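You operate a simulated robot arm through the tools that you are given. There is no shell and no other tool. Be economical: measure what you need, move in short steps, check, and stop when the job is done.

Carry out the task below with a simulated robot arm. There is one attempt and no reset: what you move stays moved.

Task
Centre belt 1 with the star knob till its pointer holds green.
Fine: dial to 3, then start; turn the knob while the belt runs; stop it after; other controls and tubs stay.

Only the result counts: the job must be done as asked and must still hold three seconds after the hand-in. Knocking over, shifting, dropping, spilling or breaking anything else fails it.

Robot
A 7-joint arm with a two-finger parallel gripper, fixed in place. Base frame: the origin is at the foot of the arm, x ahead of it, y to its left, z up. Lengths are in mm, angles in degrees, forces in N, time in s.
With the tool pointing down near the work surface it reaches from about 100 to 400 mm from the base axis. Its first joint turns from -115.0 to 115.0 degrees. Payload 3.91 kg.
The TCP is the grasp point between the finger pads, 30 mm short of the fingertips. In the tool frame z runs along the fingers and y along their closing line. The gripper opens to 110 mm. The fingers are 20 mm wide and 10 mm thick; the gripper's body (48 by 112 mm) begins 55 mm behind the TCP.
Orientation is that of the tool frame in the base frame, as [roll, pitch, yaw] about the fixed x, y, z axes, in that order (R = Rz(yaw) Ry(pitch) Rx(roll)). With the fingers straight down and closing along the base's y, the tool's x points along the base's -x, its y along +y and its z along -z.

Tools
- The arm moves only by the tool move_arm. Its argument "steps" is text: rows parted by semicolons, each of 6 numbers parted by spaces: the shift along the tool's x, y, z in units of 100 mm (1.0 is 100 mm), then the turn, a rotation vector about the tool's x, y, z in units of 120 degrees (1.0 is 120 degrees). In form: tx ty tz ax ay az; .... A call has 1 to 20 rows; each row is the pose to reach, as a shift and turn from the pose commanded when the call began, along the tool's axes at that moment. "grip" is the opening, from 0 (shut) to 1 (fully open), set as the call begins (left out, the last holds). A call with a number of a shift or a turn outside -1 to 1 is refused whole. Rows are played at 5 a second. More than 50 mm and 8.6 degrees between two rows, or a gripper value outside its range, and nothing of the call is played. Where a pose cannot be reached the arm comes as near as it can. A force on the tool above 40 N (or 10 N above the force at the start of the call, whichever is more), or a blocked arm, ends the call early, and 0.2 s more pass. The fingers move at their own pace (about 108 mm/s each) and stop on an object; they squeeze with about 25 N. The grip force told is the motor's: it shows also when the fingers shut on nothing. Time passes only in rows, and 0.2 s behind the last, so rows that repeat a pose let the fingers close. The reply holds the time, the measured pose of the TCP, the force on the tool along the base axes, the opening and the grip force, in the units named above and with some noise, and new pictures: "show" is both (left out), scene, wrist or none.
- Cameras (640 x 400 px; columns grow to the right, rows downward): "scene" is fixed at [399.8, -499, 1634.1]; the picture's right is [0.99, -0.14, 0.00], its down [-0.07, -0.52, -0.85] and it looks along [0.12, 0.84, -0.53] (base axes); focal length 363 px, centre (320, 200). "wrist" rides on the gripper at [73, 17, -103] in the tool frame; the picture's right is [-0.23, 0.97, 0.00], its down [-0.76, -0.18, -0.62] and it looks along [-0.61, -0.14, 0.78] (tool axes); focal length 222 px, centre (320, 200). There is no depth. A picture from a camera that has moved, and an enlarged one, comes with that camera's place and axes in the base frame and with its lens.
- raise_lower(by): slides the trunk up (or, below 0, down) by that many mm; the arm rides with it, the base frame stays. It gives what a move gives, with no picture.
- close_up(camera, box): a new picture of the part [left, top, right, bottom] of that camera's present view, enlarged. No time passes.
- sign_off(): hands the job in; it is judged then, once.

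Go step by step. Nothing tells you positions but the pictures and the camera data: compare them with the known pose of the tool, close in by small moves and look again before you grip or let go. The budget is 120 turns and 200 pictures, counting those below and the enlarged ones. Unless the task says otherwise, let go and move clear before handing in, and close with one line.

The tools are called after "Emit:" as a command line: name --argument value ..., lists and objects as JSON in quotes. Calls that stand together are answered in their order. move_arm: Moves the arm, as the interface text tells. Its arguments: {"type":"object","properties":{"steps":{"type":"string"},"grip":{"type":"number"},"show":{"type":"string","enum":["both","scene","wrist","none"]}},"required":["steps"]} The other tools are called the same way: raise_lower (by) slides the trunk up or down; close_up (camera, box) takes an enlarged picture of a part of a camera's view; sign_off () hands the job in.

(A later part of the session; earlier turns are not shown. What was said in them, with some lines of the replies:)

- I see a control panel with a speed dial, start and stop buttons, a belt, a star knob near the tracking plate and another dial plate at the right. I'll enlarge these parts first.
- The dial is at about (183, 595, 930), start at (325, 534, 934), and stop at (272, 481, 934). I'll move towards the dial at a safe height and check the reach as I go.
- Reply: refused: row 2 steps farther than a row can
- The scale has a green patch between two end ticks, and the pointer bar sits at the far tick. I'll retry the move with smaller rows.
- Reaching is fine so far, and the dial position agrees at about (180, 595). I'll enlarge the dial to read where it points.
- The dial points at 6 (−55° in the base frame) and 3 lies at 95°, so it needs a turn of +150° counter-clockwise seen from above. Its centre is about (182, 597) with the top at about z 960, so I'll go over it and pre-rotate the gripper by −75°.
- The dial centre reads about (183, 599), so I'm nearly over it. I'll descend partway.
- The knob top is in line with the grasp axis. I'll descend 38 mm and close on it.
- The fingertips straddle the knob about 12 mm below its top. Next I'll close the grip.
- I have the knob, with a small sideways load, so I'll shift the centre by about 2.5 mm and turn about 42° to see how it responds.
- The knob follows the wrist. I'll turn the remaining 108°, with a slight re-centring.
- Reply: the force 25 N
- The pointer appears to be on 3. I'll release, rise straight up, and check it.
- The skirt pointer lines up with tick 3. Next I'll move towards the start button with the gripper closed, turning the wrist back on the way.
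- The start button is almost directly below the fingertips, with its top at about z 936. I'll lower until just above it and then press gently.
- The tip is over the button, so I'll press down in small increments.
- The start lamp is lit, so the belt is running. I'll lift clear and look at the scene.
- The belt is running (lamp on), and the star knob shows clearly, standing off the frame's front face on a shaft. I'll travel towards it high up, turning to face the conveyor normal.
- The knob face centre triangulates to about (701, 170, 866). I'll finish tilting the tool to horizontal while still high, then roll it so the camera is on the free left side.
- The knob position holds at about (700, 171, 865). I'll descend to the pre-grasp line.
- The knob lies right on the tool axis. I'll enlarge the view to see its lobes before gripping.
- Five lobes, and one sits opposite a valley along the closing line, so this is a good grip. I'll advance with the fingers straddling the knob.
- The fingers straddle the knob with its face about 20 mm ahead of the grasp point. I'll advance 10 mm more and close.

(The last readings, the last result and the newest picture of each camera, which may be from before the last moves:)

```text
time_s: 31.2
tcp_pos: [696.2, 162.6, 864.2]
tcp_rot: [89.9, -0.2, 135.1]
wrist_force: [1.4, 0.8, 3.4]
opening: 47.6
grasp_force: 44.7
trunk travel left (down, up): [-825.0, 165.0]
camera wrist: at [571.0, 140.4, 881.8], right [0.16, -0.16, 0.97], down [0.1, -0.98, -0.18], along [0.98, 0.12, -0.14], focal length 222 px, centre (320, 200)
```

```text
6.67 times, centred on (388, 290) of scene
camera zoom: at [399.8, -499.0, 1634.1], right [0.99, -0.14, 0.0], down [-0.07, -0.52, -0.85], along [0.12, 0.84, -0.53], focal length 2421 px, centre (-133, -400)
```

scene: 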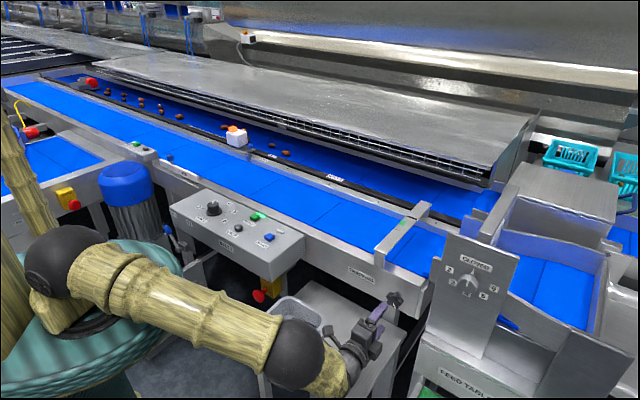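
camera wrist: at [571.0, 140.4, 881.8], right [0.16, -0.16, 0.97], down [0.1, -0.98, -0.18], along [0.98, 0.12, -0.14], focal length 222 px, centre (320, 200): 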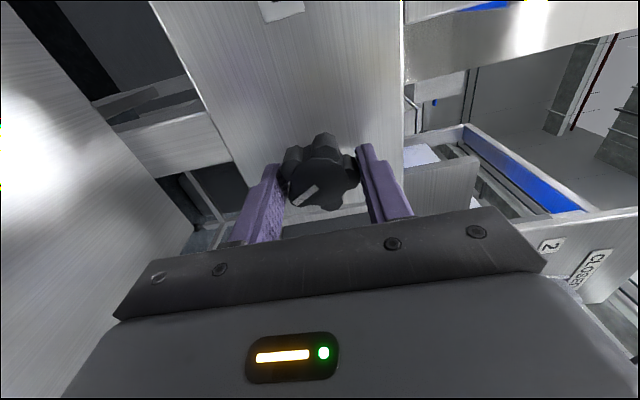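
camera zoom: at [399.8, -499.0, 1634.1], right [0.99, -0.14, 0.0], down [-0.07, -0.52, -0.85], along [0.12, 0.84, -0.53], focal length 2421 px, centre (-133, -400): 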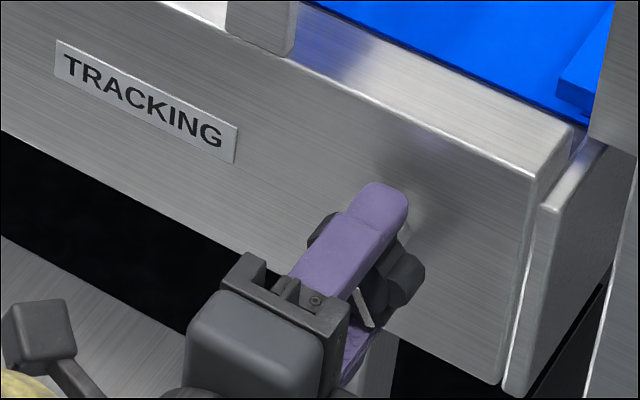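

The knob is firmly gripped with low side force. I'll try a turn of about 25° and watch the pointer.

Emit:
move_arm --steps "0 0 0 0 0 0.07; 0 0 0 0 0 0.14; 0 0 0 0 0 0.21; 0 0 0 0 0 0.21" --show "wrist"

Emit:
close_up --camera "scene" --box '[370, 190, 450, 240]'

Emit:
close_up --camera "scene" --box '[340, 260, 436, 320]'

```text
time_s: 32.2
tcp_pos: [695.0, 163.2, 865.2]
tcp_rot: [90.0, -25.4, 135.0]
wrist_force: [6.7, 6.8, 4.3]
opening: 47.6
grasp_force: 44.9
trunk travel left (down, up): [-825.0, 165.0]
camera wrist: at [581.0, 130.4, 910.8], right [0.44, -0.44, 0.78], down [-0.01, -0.87, -0.49], along [0.9, 0.21, -0.39], focal length 222 px, centre (320, 200)
```

wrist: 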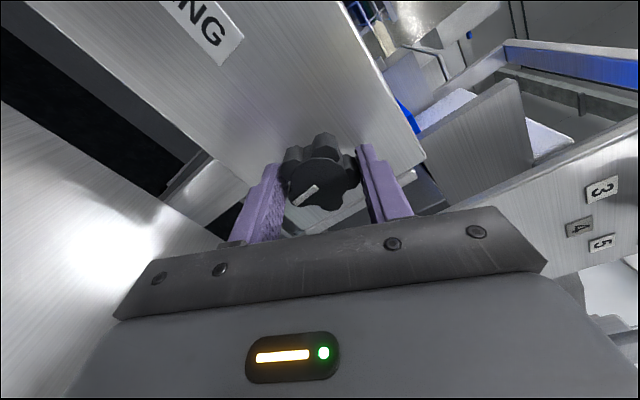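

```text
8.00 times, centred on (410, 215) of scene
camera zoom: at [399.8, -499.0, 1634.1], right [0.99, -0.14, 0.0], down [-0.07, -0.52, -0.85], along [0.12, 0.84, -0.53], focal length 2905 px, centre (-400, 80)
```

zoom: 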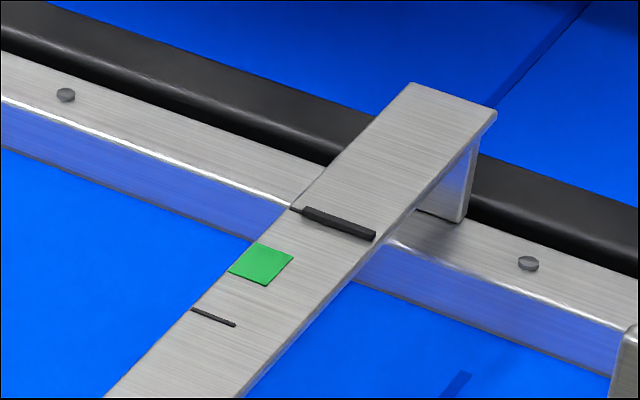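

```text
6.67 times, centred on (388, 290) of scene
camera zoom: at [399.8, -499.0, 1634.1], right [0.99, -0.14, 0.0], down [-0.07, -0.52, -0.85], along [0.12, 0.84, -0.53], focal length 2421 px, centre (-133, -400)
```

zoom: 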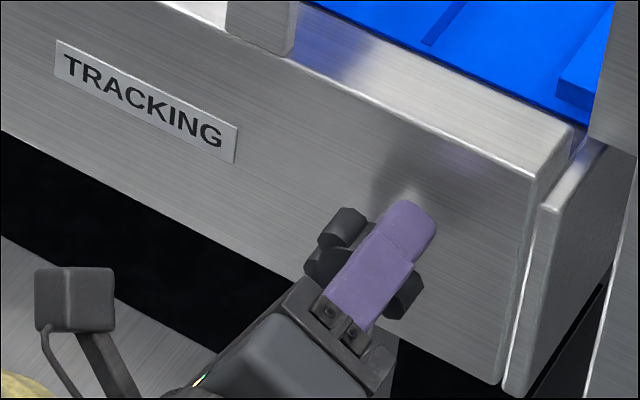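

The knob turned 25° with the wrist, but the pointer hasn't moved yet. The belt may react slowly, so I'll wait and look again.

Emit:
move_arm --steps "0 0 0 0 0 0; 0 0 0 0 0 0; 0 0 0 0 0 0; 0 0 0 0 0 0; 0 0 0 0 0 0; 0 0 0 0 0 0; 0 0 0 0 0 0; 0 0 0 0 0 0; 0 0 0 0 0 0; 0 0 0 0 0 0; 0 0 0 0 0 0; 0 0 0 0 0 0; 0 0 0 0 0 0; 0 0 0 0 0 0; 0 0 0 0 0 0" --show "none"

Emit:
close_up --camera "scene" --box '[370, 190, 450, 240]'

```text
time_s: 35.4
tcp_pos: [695.5, 162.9, 864.8]
tcp_rot: [89.9, -25.3, 135.0]
wrist_force: [12.7, 7.9, 10.9]
opening: 47.7
grasp_force: 44.4
trunk travel left (down, up): [-825.0, 165.0]
```

```text
8.00 times, centred on (410, 215) of scene
camera zoom: at [399.8, -499.0, 1634.1], right [0.99, -0.14, 0.0], down [-0.07, -0.52, -0.85], along [0.12, 0.84, -0.53], focal length 2905 px, centre (-400, 80)
```

zoom: 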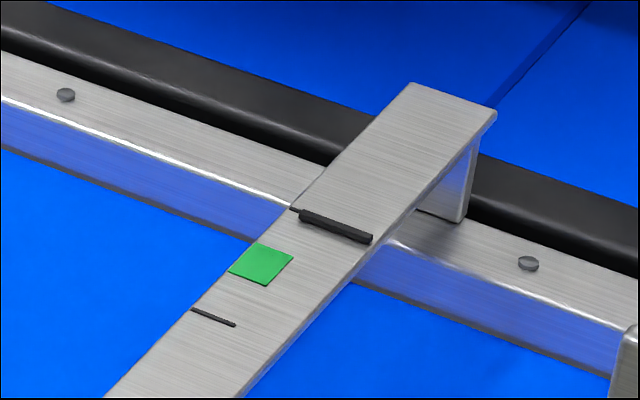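

The pointer has moved a little towards green, so the response is slow and the direction is right. I'll wait longer to learn its rate.

Emit:
move_arm --steps "0 0 0 0 0 0; 0 0 0 0 0 0; 0 0 0 0 0 0; 0 0 0 0 0 0; 0 0 0 0 0 0; 0 0 0 0 0 0; 0 0 0 0 0 0; 0 0 0 0 0 0; 0 0 0 0 0 0; 0 0 0 0 0 0; 0 0 0 0 0 0; 0 0 0 0 0 0; 0 0 0 0 0 0; 0 0 0 0 0 0; 0 0 0 0 0 0; 0 0 0 0 0 0; 0 0 0 0 0 0; 0 0 0 0 0 0; 0 0 0 0 0 0" --show "none"

Emit:
close_up --camera "scene" --box '[370, 190, 450, 240]'

```text
time_s: 39.4
tcp_pos: [694.6, 162.1, 864.3]
tcp_rot: [90.0, -25.3, 135.0]
wrist_force: [15.2, 7.5, 14.0]
opening: 47.4
grasp_force: 45.3
trunk travel left (down, up): [-825.0, 165.0]
```

```text
8.00 times, centred on (410, 215) of scene
camera zoom: at [399.8, -499.0, 1634.1], right [0.99, -0.14, 0.0], down [-0.07, -0.52, -0.85], along [0.12, 0.84, -0.53], focal length 2905 px, centre (-400, 80)
```

zoom: 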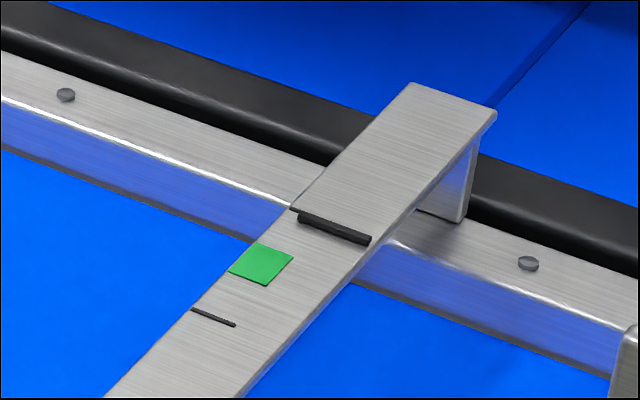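

The pointer settled about a tenth of the way, so it follows the knob with a lag and needs roughly 250–280° in this direction. I'll keep turning the same way with a small re-centring.

Emit:
move_arm --steps "0 0.03 0.02 0 0 0; 0 0.03 0.02 0 0 0.07; 0 0.03 0.02 0 0 0.14; 0 0.03 0.02 0 0 0.21; 0 0.03 0.02 0 0 0.28; 0 0.03 0.02 0 0 0.28" --show "wrist"

Emit:
close_up --camera "scene" --box '[370, 190, 450, 240]'

```text
time_s: 40.8
tcp_pos: [694.7, 162.6, 864.1]
tcp_rot: [90.7, -59.3, 134.6]
wrist_force: [-23.2, -6.4, -16.6]
opening: 47.3
grasp_force: 45.0
trunk travel left (down, up): [-825.0, 165.0]
camera wrist: at [606.3, 105.4, 935.6], right [0.68, -0.67, 0.3], down [-0.27, -0.61, -0.74], along [0.68, 0.42, -0.6], focal length 222 px, centre (320, 200)
```

wrist: 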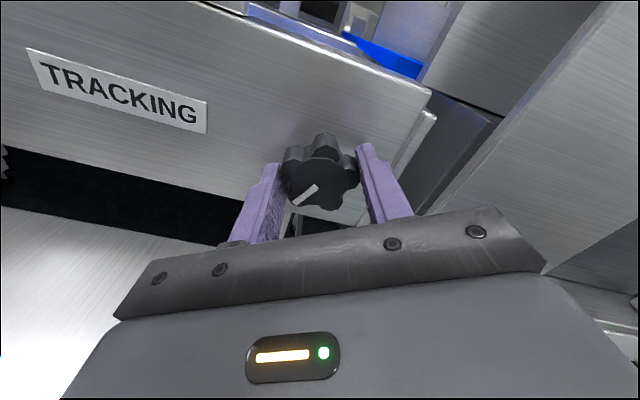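

```text
8.00 times, centred on (410, 215) of scene
camera zoom: at [399.8, -499.0, 1634.1], right [0.99, -0.14, 0.0], down [-0.07, -0.52, -0.85], along [0.12, 0.84, -0.53], focal length 2905 px, centre (-400, 80)
```

zoom: 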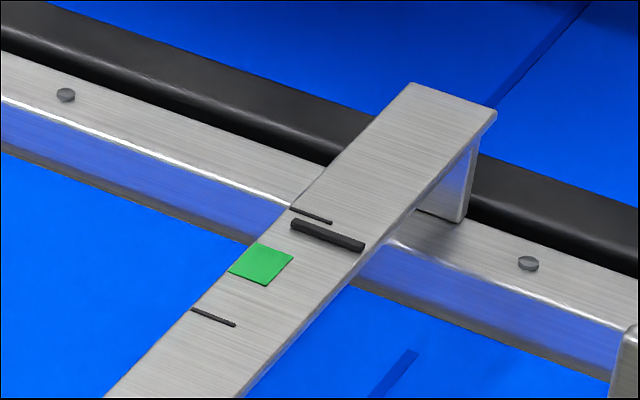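

The pointer is responding more strongly now. I'll ease the load and let it settle to see where it ends up.

Emit:
move_arm --steps "-0.007 -0.012 -0.014 0 0 0; -0.007 -0.012 -0.014 0 0 0; -0.007 -0.012 -0.014 0 0 0; -0.007 -0.012 -0.014 0 0 0; -0.007 -0.012 -0.014 0 0 0; -0.007 -0.012 -0.014 0 0 0; -0.007 -0.012 -0.014 0 0 0; -0.007 -0.012 -0.014 0 0 0; -0.007 -0.012 -0.014 0 0 0; -0.007 -0.012 -0.014 0 0 0; -0.007 -0.012 -0.014 0 0 0; -0.007 -0.012 -0.014 0 0 0; -0.007 -0.012 -0.014 0 0 0; -0.007 -0.012 -0.014 0 0 0" --show "none"

Emit:
close_up --camera "scene" --box '[370, 190, 450, 240]'

```text
time_s: 43.8
tcp_pos: [694.9, 162.9, 864.1]
tcp_rot: [90.3, -59.0, 134.8]
wrist_force: [-21.2, -0.7, -20.6]
opening: 47.4
grasp_force: 44.4
trunk travel left (down, up): [-825.0, 165.0]
```

```text
8.00 times, centred on (410, 215) of scene
camera zoom: at [399.8, -499.0, 1634.1], right [0.99, -0.14, 0.0], down [-0.07, -0.52, -0.85], along [0.12, 0.84, -0.53], focal length 2905 px, centre (-400, 80)
```

zoom: 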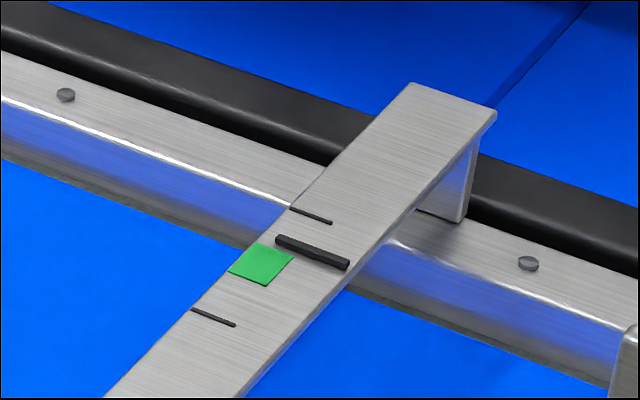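

The pointer is moving towards green. One more short wait will show whether it settles or keeps drifting.

Emit:
move_arm --steps "-0.007 -0.012 -0.003 0 0 0; -0.007 -0.012 -0.003 0 0 0; -0.007 -0.012 -0.003 0 0 0; -0.007 -0.012 -0.003 0 0 0; -0.007 -0.012 -0.003 0 0 0; -0.007 -0.012 -0.003 0 0 0" --show "none"

Emit:
close_up --camera "scene" --box '[370, 190, 450, 240]'

```text
time_s: 45.2
tcp_pos: [694.2, 163.4, 863.6]
tcp_rot: [90.2, -59.0, 134.8]
wrist_force: [-18.0, 0.2, -16.5]
opening: 47.3
grasp_force: 44.9
trunk travel left (down, up): [-825.0, 165.0]
```

```text
8.00 times, centred on (410, 215) of scene
camera zoom: at [399.8, -499.0, 1634.1], right [0.99, -0.14, 0.0], down [-0.07, -0.52, -0.85], along [0.12, 0.84, -0.53], focal length 2905 px, centre (-400, 80)
```

zoom: 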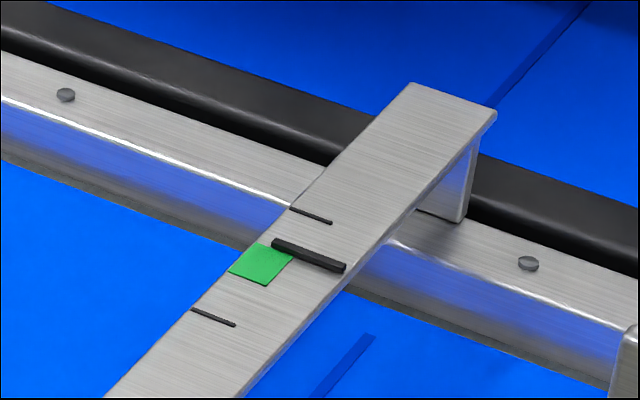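

It settles exponentially, heading for the edge part of green. I'll add about 7° for the centre and wait for it to settle.

Emit:
move_arm --steps "-0.005 -0.012 -0.01 0 0 0.03; -0.005 -0.012 -0.01 0 0 0.06; -0.005 -0.012 -0.01 0 0 0.06; -0.005 -0.012 -0.01 0 0 0.06; -0.005 -0.012 -0.01 0 0 0.06; -0.005 -0.012 -0.01 0 0 0.06; -0.005 -0.012 -0.01 0 0 0.06; -0.005 -0.012 -0.01 0 0 0.06; -0.005 -0.012 -0.01 0 0 0.06; -0.005 -0.012 -0.01 0 0 0.06; -0.005 -0.012 -0.01 0 0 0.06; -0.005 -0.012 -0.01 0 0 0.06; -0.005 -0.012 -0.01 0 0 0.06; -0.005 -0.012 -0.01 0 0 0.06; -0.005 -0.012 -0.01 0 0 0.06; -0.005 -0.012 -0.01 0 0 0.06; -0.005 -0.012 -0.01 0 0 0.06; -0.005 -0.012 -0.01 0 0 0.06; -0.005 -0.012 -0.01 0 0 0.06; -0.005 -0.012 -0.01 0 0 0.06" --show "none"

Emit:
close_up --camera "scene" --box '[370, 190, 450, 240]'

```text
time_s: 49.4
tcp_pos: [692.8, 161.9, 865.1]
tcp_rot: [89.9, -66.1, 135.1]
wrist_force: [14.2, 11.7, 4.9]
opening: 47.2
grasp_force: 45.7
trunk travel left (down, up): [-825.0, 165.0]
```

```text
8.00 times, centred on (410, 215) of scene
camera zoom: at [399.8, -499.0, 1634.1], right [0.99, -0.14, 0.0], down [-0.07, -0.52, -0.85], along [0.12, 0.84, -0.53], focal length 2905 px, centre (-400, 80)
```

zoom: 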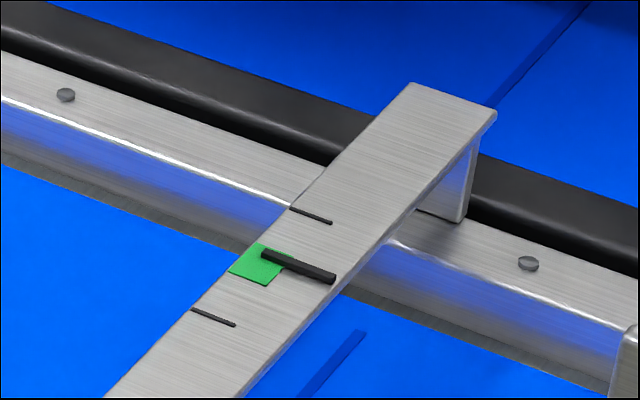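

The pointer is now entering green. I'll wait a few more seconds.

Emit:
move_arm --steps "0 0 0 0 0 0; 0 0 0 0 0 0; 0 0 0 0 0 0; 0 0 0 0 0 0; 0 0 0 0 0 0; 0 0 0 0 0 0; 0 0 0 0 0 0; 0 0 0 0 0 0; 0 0 0 0 0 0; 0 0 0 0 0 0; 0 0 0 0 0 0; 0 0 0 0 0 0; 0 0 0 0 0 0; 0 0 0 0 0 0; 0 0 0 0 0 0; 0 0 0 0 0 0; 0 0 0 0 0 0; 0 0 0 0 0 0; 0 0 0 0 0 0" --show "none"

Emit:
close_up --camera "scene" --box '[370, 190, 450, 240]'

```text
time_s: 53.4
tcp_pos: [694.0, 162.1, 864.2]
tcp_rot: [89.9, -66.2, 135.1]
wrist_force: [20.5, 10.4, 14.3]
opening: 47.3
grasp_force: 45.5
trunk travel left (down, up): [-825.0, 165.0]
```

```text
8.00 times, centred on (410, 215) of scene
camera zoom: at [399.8, -499.0, 1634.1], right [0.99, -0.14, 0.0], down [-0.07, -0.52, -0.85], along [0.12, 0.84, -0.53], focal length 2905 px, centre (-400, 80)
```

zoom: 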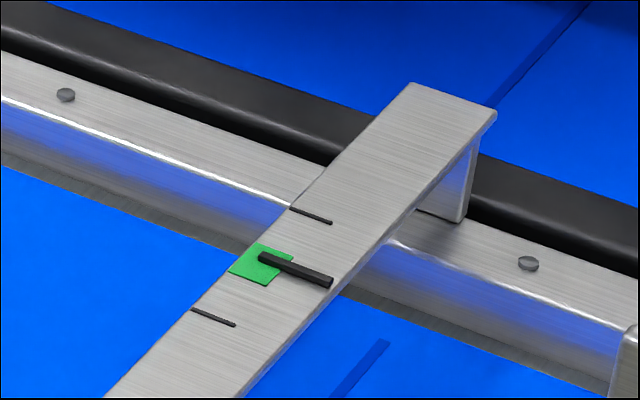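

The pointer sits in the middle of green and has nearly settled. I'll release the knob, back straight off, and recheck.

Emit:
move_arm --steps "0 0 0 0 0 0; 0 0 0 0 0 0; 0 0 -0.2 0 0 0; 0 0 -0.5 0 0 0; 0 0 -0.9 0 0 0; 0 0 -0.9 0 0 0; 0 0 -0.9 0 0 0; 0 0 -0.9 0 0 0; 0 0 -0.9 0 0 0; 0 0 -0.9 0 0 0" --grip 0.7 --show "both"

Emit:
close_up --camera "scene" --box '[370, 190, 450, 240]'

```text
time_s: 55.6
tcp_pos: [630.7, 100.5, 863.5]
tcp_rot: [90.0, -66.1, 135.1]
wrist_force: [0.9, 0.1, 0.3]
opening: 76.8
grasp_force: 0.0
trunk travel left (down, up): [-825.0, 165.0]
camera wrist: at [548.5, 35.9, 936.4], right [0.69, -0.69, 0.19], down [-0.34, -0.54, -0.77], along [0.64, 0.47, -0.61], focal length 222 px, centre (320, 200)
```

scene: 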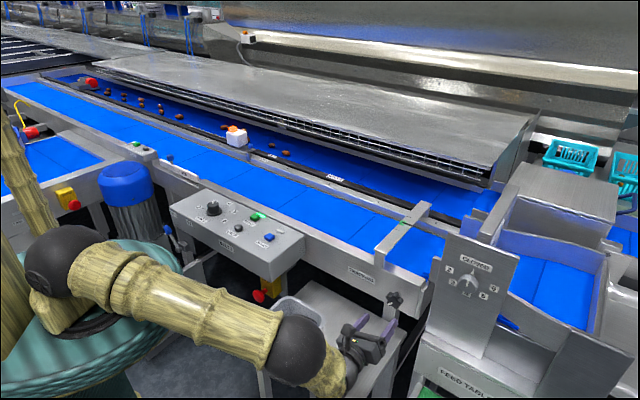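
wrist: 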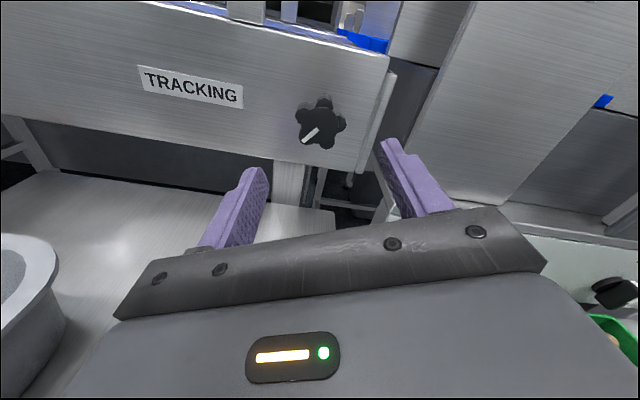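

```text
8.00 times, centred on (410, 215) of scene
camera zoom: at [399.8, -499.0, 1634.1], right [0.99, -0.14, 0.0], down [-0.07, -0.52, -0.85], along [0.12, 0.84, -0.53], focal length 2905 px, centre (-400, 80)
```

zoom: 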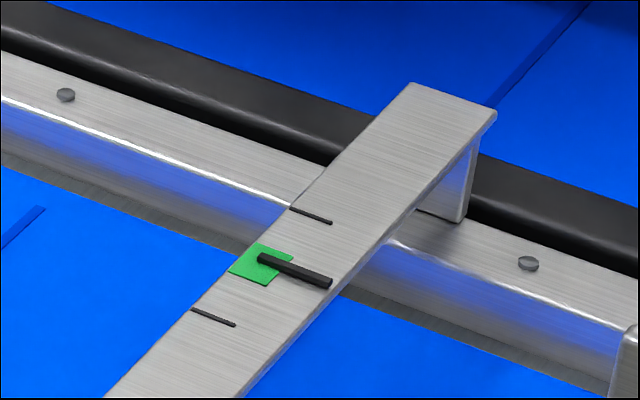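

The knob is free and the pointer stays centred in green. I'll back up and lift, rolling the wrist back, then head for the stop button.

Emit:
move_arm --steps "0.08 0.036 -0.04 0 0 0; 0.2 0.09 -0.1 0 0 -0.05; 0.35 0.155 -0.15 0 0 -0.12; 0.5 0.22 -0.2 0 0 -0.19; 0.7 0.31 -0.25 0 0 -0.26; 0.914 0.406 -0.3 0 0 -0.33; 0.914 0.406 -0.3 0 0 -0.4; 0.914 0.406 -0.3 0 0 -0.47; 0.914 0.406 -0.3 0 0 -0.54; 0.914 0.406 -0.3 0 0 -0.61; 0.914 0.406 -0.3 0 0 -0.68; 0.914 0.406 -0.3 0 0 -0.75" --show "none"

```text
time_s: 58.2
tcp_pos: [607.9, 78.0, 963.4]
tcp_rot: [90.0, 23.9, 135.0]
wrist_force: [-0.2, 0.0, 0.4]
opening: 76.9
grasp_force: 0.1
trunk travel left (down, up): [-825.0, 165.0]
```

Emit:
move_arm --steps "-0.05 0.12 -0.08 0.062 0.028 0; -0.1 0.24 -0.16 0.125 0.055 0; -0.15 0.36 -0.24 0.187 0.083 0; -0.2 0.48 -0.32 0.249 0.11 0; -0.26 0.6 -0.4 0.311 0.138 0; -0.32 0.73 -0.5 0.374 0.166 0; -0.32 0.73 -0.5 0.436 0.193 0; -0.32 0.73 -0.5 0.498 0.221 0; -0.32 0.73 -0.5 0.56 0.249 0; -0.32 0.73 -0.5 0.623 0.276 0; -0.32 0.73 -0.5 0.685 0.304 0; -0.32 0.73 -0.5 0.685 0.304 0" --grip 0 --show "scene"

```text
time_s: 60.8
tcp_pos: [572.1, 40.2, 1044.4]
tcp_rot: [-180.0, 0.0, 158.8]
wrist_force: [0.5, 0.1, -0.9]
opening: 0.2
grasp_force: 24.2
trunk travel left (down, up): [-825.0, 165.0]
```

scene: 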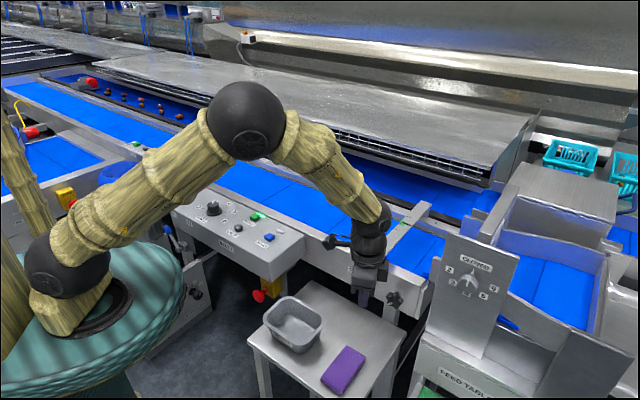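

Tool is pointing down again. I'll travel towards the stop button in several calls.

Emit:
move_arm --steps "0.33 0.23 0 0 0 0; 0.66 0.46 0 0 0 0; 1 0.69 0 0 0 0" --show "none"

Emit:
move_arm --steps "0.33 0.23 0 0 0 0; 0.66 0.46 0 0 0 0; 1 0.69 0 0 0 0" --show "none"

Emit:
move_arm --steps "0.33 0.23 0 0 0 0; 0.66 0.46 0 0 0 0; 1 0.69 0 0 0 0" --show "none"

Emit:
move_arm --steps "0.33 0.23 0 0 0 0; 0.66 0.46 0 0 0 0; 1 0.69 0 0 0 0; 1 0.69 0 0 0 0" --show "wrist"

```text
time_s: 61.6
tcp_pos: [500.9, 145.5, 1045.6]
tcp_rot: [180.0, 0.0, 158.9]
wrist_force: [0.1, 0.5, -0.1]
opening: 0.1
grasp_force: 25.0
trunk travel left (down, up): [-825.0, 165.0]
```

```text
time_s: 62.4
tcp_pos: [432.1, 244.6, 1045.5]
tcp_rot: [-180.0, 0.0, 159.0]
wrist_force: [-0.8, 1.3, -1.0]
opening: 0.1
grasp_force: 25.7
trunk travel left (down, up): [-825.0, 165.0]
```

```text
time_s: 63.2
tcp_pos: [364.5, 345.2, 1042.1]
tcp_rot: [180.0, 0.0, 158.9]
wrist_force: [-0.7, 0.7, 0.1]
opening: 0.1
grasp_force: 25.0
trunk travel left (down, up): [-825.0, 165.0]
```

```text
time_s: 64.2
tcp_pos: [297.8, 443.7, 1044.8]
tcp_rot: [179.9, 0.0, 158.9]
wrist_force: [-0.3, -1.1, 0.4]
opening: 0.0
grasp_force: 24.5
trunk travel left (down, up): [-825.0, 165.0]
camera wrist: at [238.1, 485.0, 1147.7], right [0.56, 0.83, 0.0], down [0.65, -0.44, 0.62], along [0.52, -0.35, -0.78], focal length 222 px, centre (320, 200)
```

wrist: 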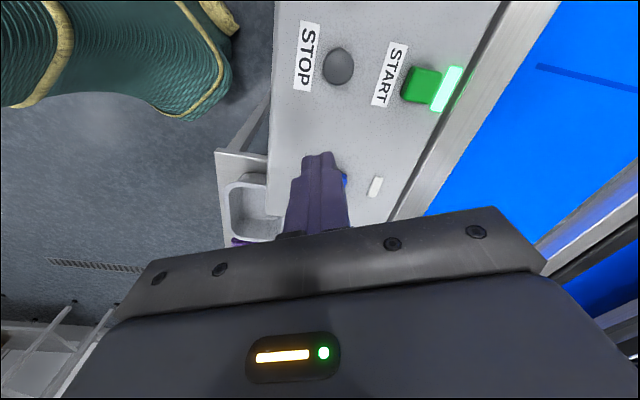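

The stop button is at about (271, 480). I'll move over it and descend to just above.

Emit:
move_arm --steps "0.2 0.12 0 0 0 0; 0.384 0.242 0.1 0 0 0; 0.384 0.242 0.4 0 0 0; 0.384 0.242 0.65 0 0 0; 0.384 0.242 0.65 0 0 0" --show "wrist"

Emit:
close_up --camera "scene" --box '[206, 200, 270, 240]'

```text
time_s: 65.4
tcp_pos: [269.4, 479.7, 980.6]
tcp_rot: [179.9, 0.0, 158.9]
wrist_force: [0.4, -0.1, 0.3]
opening: 0.0
grasp_force: 25.5
trunk travel left (down, up): [-825.0, 165.0]
camera wrist: at [209.2, 520.9, 1083.4], right [0.56, 0.83, 0.0], down [0.65, -0.44, 0.62], along [0.52, -0.35, -0.78], focal length 222 px, centre (320, 200)
```

wrist: 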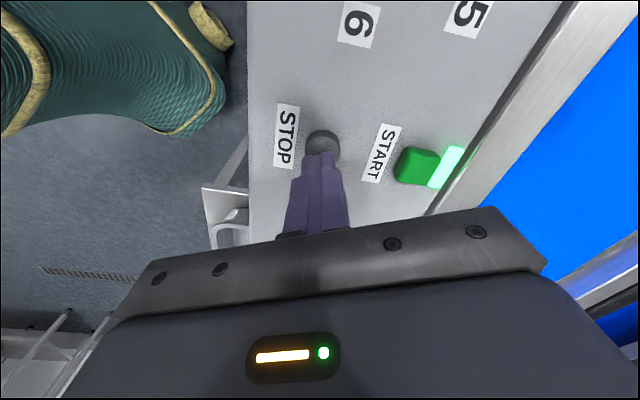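

```text
10.00 times, centred on (238, 220) of scene
camera zoom: at [399.8, -499.0, 1634.1], right [0.99, -0.14, 0.0], down [-0.07, -0.52, -0.85], along [0.12, 0.84, -0.53], focal length 3631 px, centre (1140, 0)
```

zoom: 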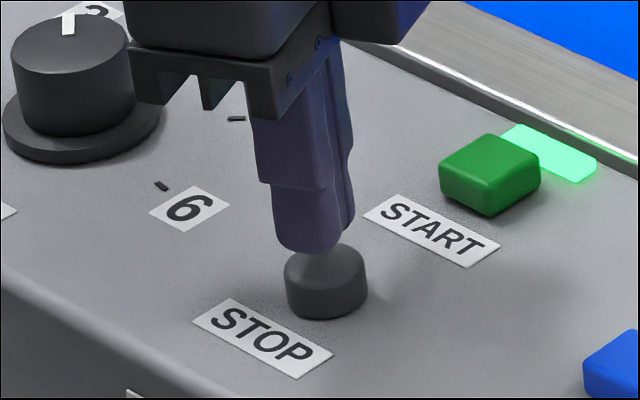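

The fingertips are over the stop button, so I'll press in small steps.

Emit:
move_arm --steps "-0.018 0.007 0.05 0 0 0; -0.018 0.007 0.09 0 0 0; -0.018 0.007 0.12 0 0 0; -0.018 0.007 0.15 0 0 0; -0.018 0.007 0.17 0 0 0" --show "none"

Emit:
close_up --camera "scene" --box '[206, 200, 270, 240]'

```text
time_s: 66.6
tcp_pos: [273.5, 478.8, 964.2]
tcp_rot: [179.7, 0.0, 158.9]
wrist_force: [-3.0, -1.7, 14.1]
opening: 0.0
grasp_force: 24.9
trunk travel left (down, up): [-825.0, 165.0]
```

```text
10.00 times, centred on (238, 220) of scene
camera zoom: at [399.8, -499.0, 1634.1], right [0.99, -0.14, 0.0], down [-0.07, -0.52, -0.85], along [0.12, 0.84, -0.53], focal length 3631 px, centre (1140, 0)
```

zoom: 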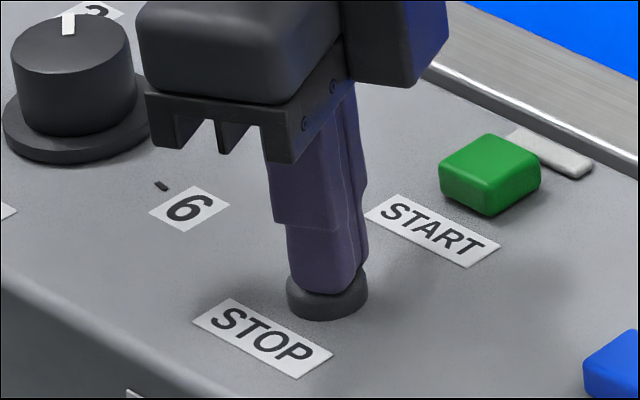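

The lamp is off, so the belt has stopped. I'll lift well clear and make a last check of the pointer and dial.

Emit:
move_arm --steps "0 0 -0.2 0 0 0; 0 0 -0.6 0 0 0; 0 0 -1 0 0 0; 0 0 -1 0 0 0; 0 0 -1 0 0 0; 0 0 -1 0 0 0; 0 0 -1 0 0 0; 0 0 -1 0 0 0; 0 0 -1 0 0 0; 0 0 -1 0 0 0" --show "scene"

Emit:
close_up --camera "scene" --box '[370, 190, 450, 240]'

Emit:
close_up --camera "scene" --box '[160, 180, 320, 280]'

```text
time_s: 68.8
tcp_pos: [272.5, 478.9, 1063.0]
tcp_rot: [179.9, 0.0, 158.9]
wrist_force: [-0.5, -0.7, 0.1]
opening: 0.1
grasp_force: 24.7
trunk travel left (down, up): [-825.0, 165.0]
```

scene: 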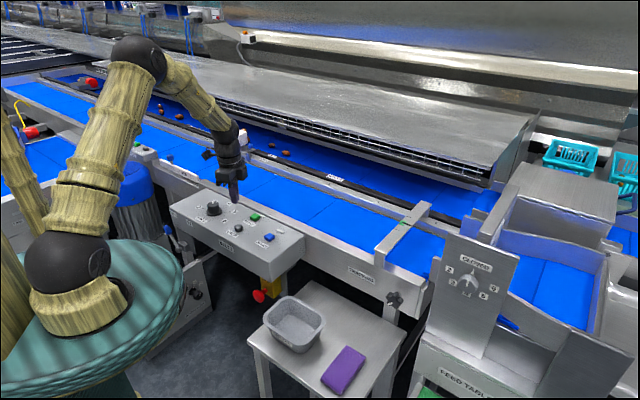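

```text
8.00 times, centred on (410, 215) of scene
camera zoom: at [399.8, -499.0, 1634.1], right [0.99, -0.14, 0.0], down [-0.07, -0.52, -0.85], along [0.12, 0.84, -0.53], focal length 2905 px, centre (-400, 80)
```

zoom: 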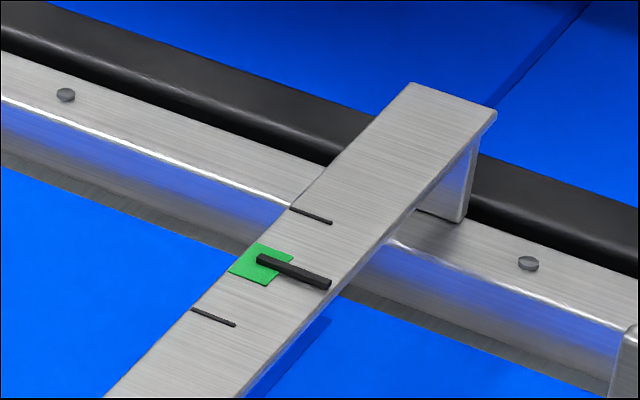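

```text
4.00 times, centred on (240, 230) of scene
camera zoom: at [399.8, -499.0, 1634.1], right [0.99, -0.14, 0.0], down [-0.07, -0.52, -0.85], along [0.12, 0.84, -0.53], focal length 1452 px, centre (640, 80)
```

zoom: 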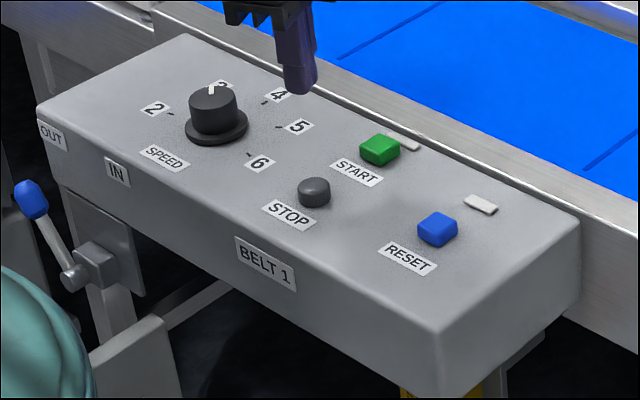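

The pointer is centred in green, the dial is on 3, the belt is stopped, and the arm is clear. I'm handing in.

Emit:
sign_off

```text
The job is handed in.
```

Belt 1's pointer was holding in the middle of the green at hand-in, with the speed dial on 3, the belt stopped, and no other controls or tubs touched.
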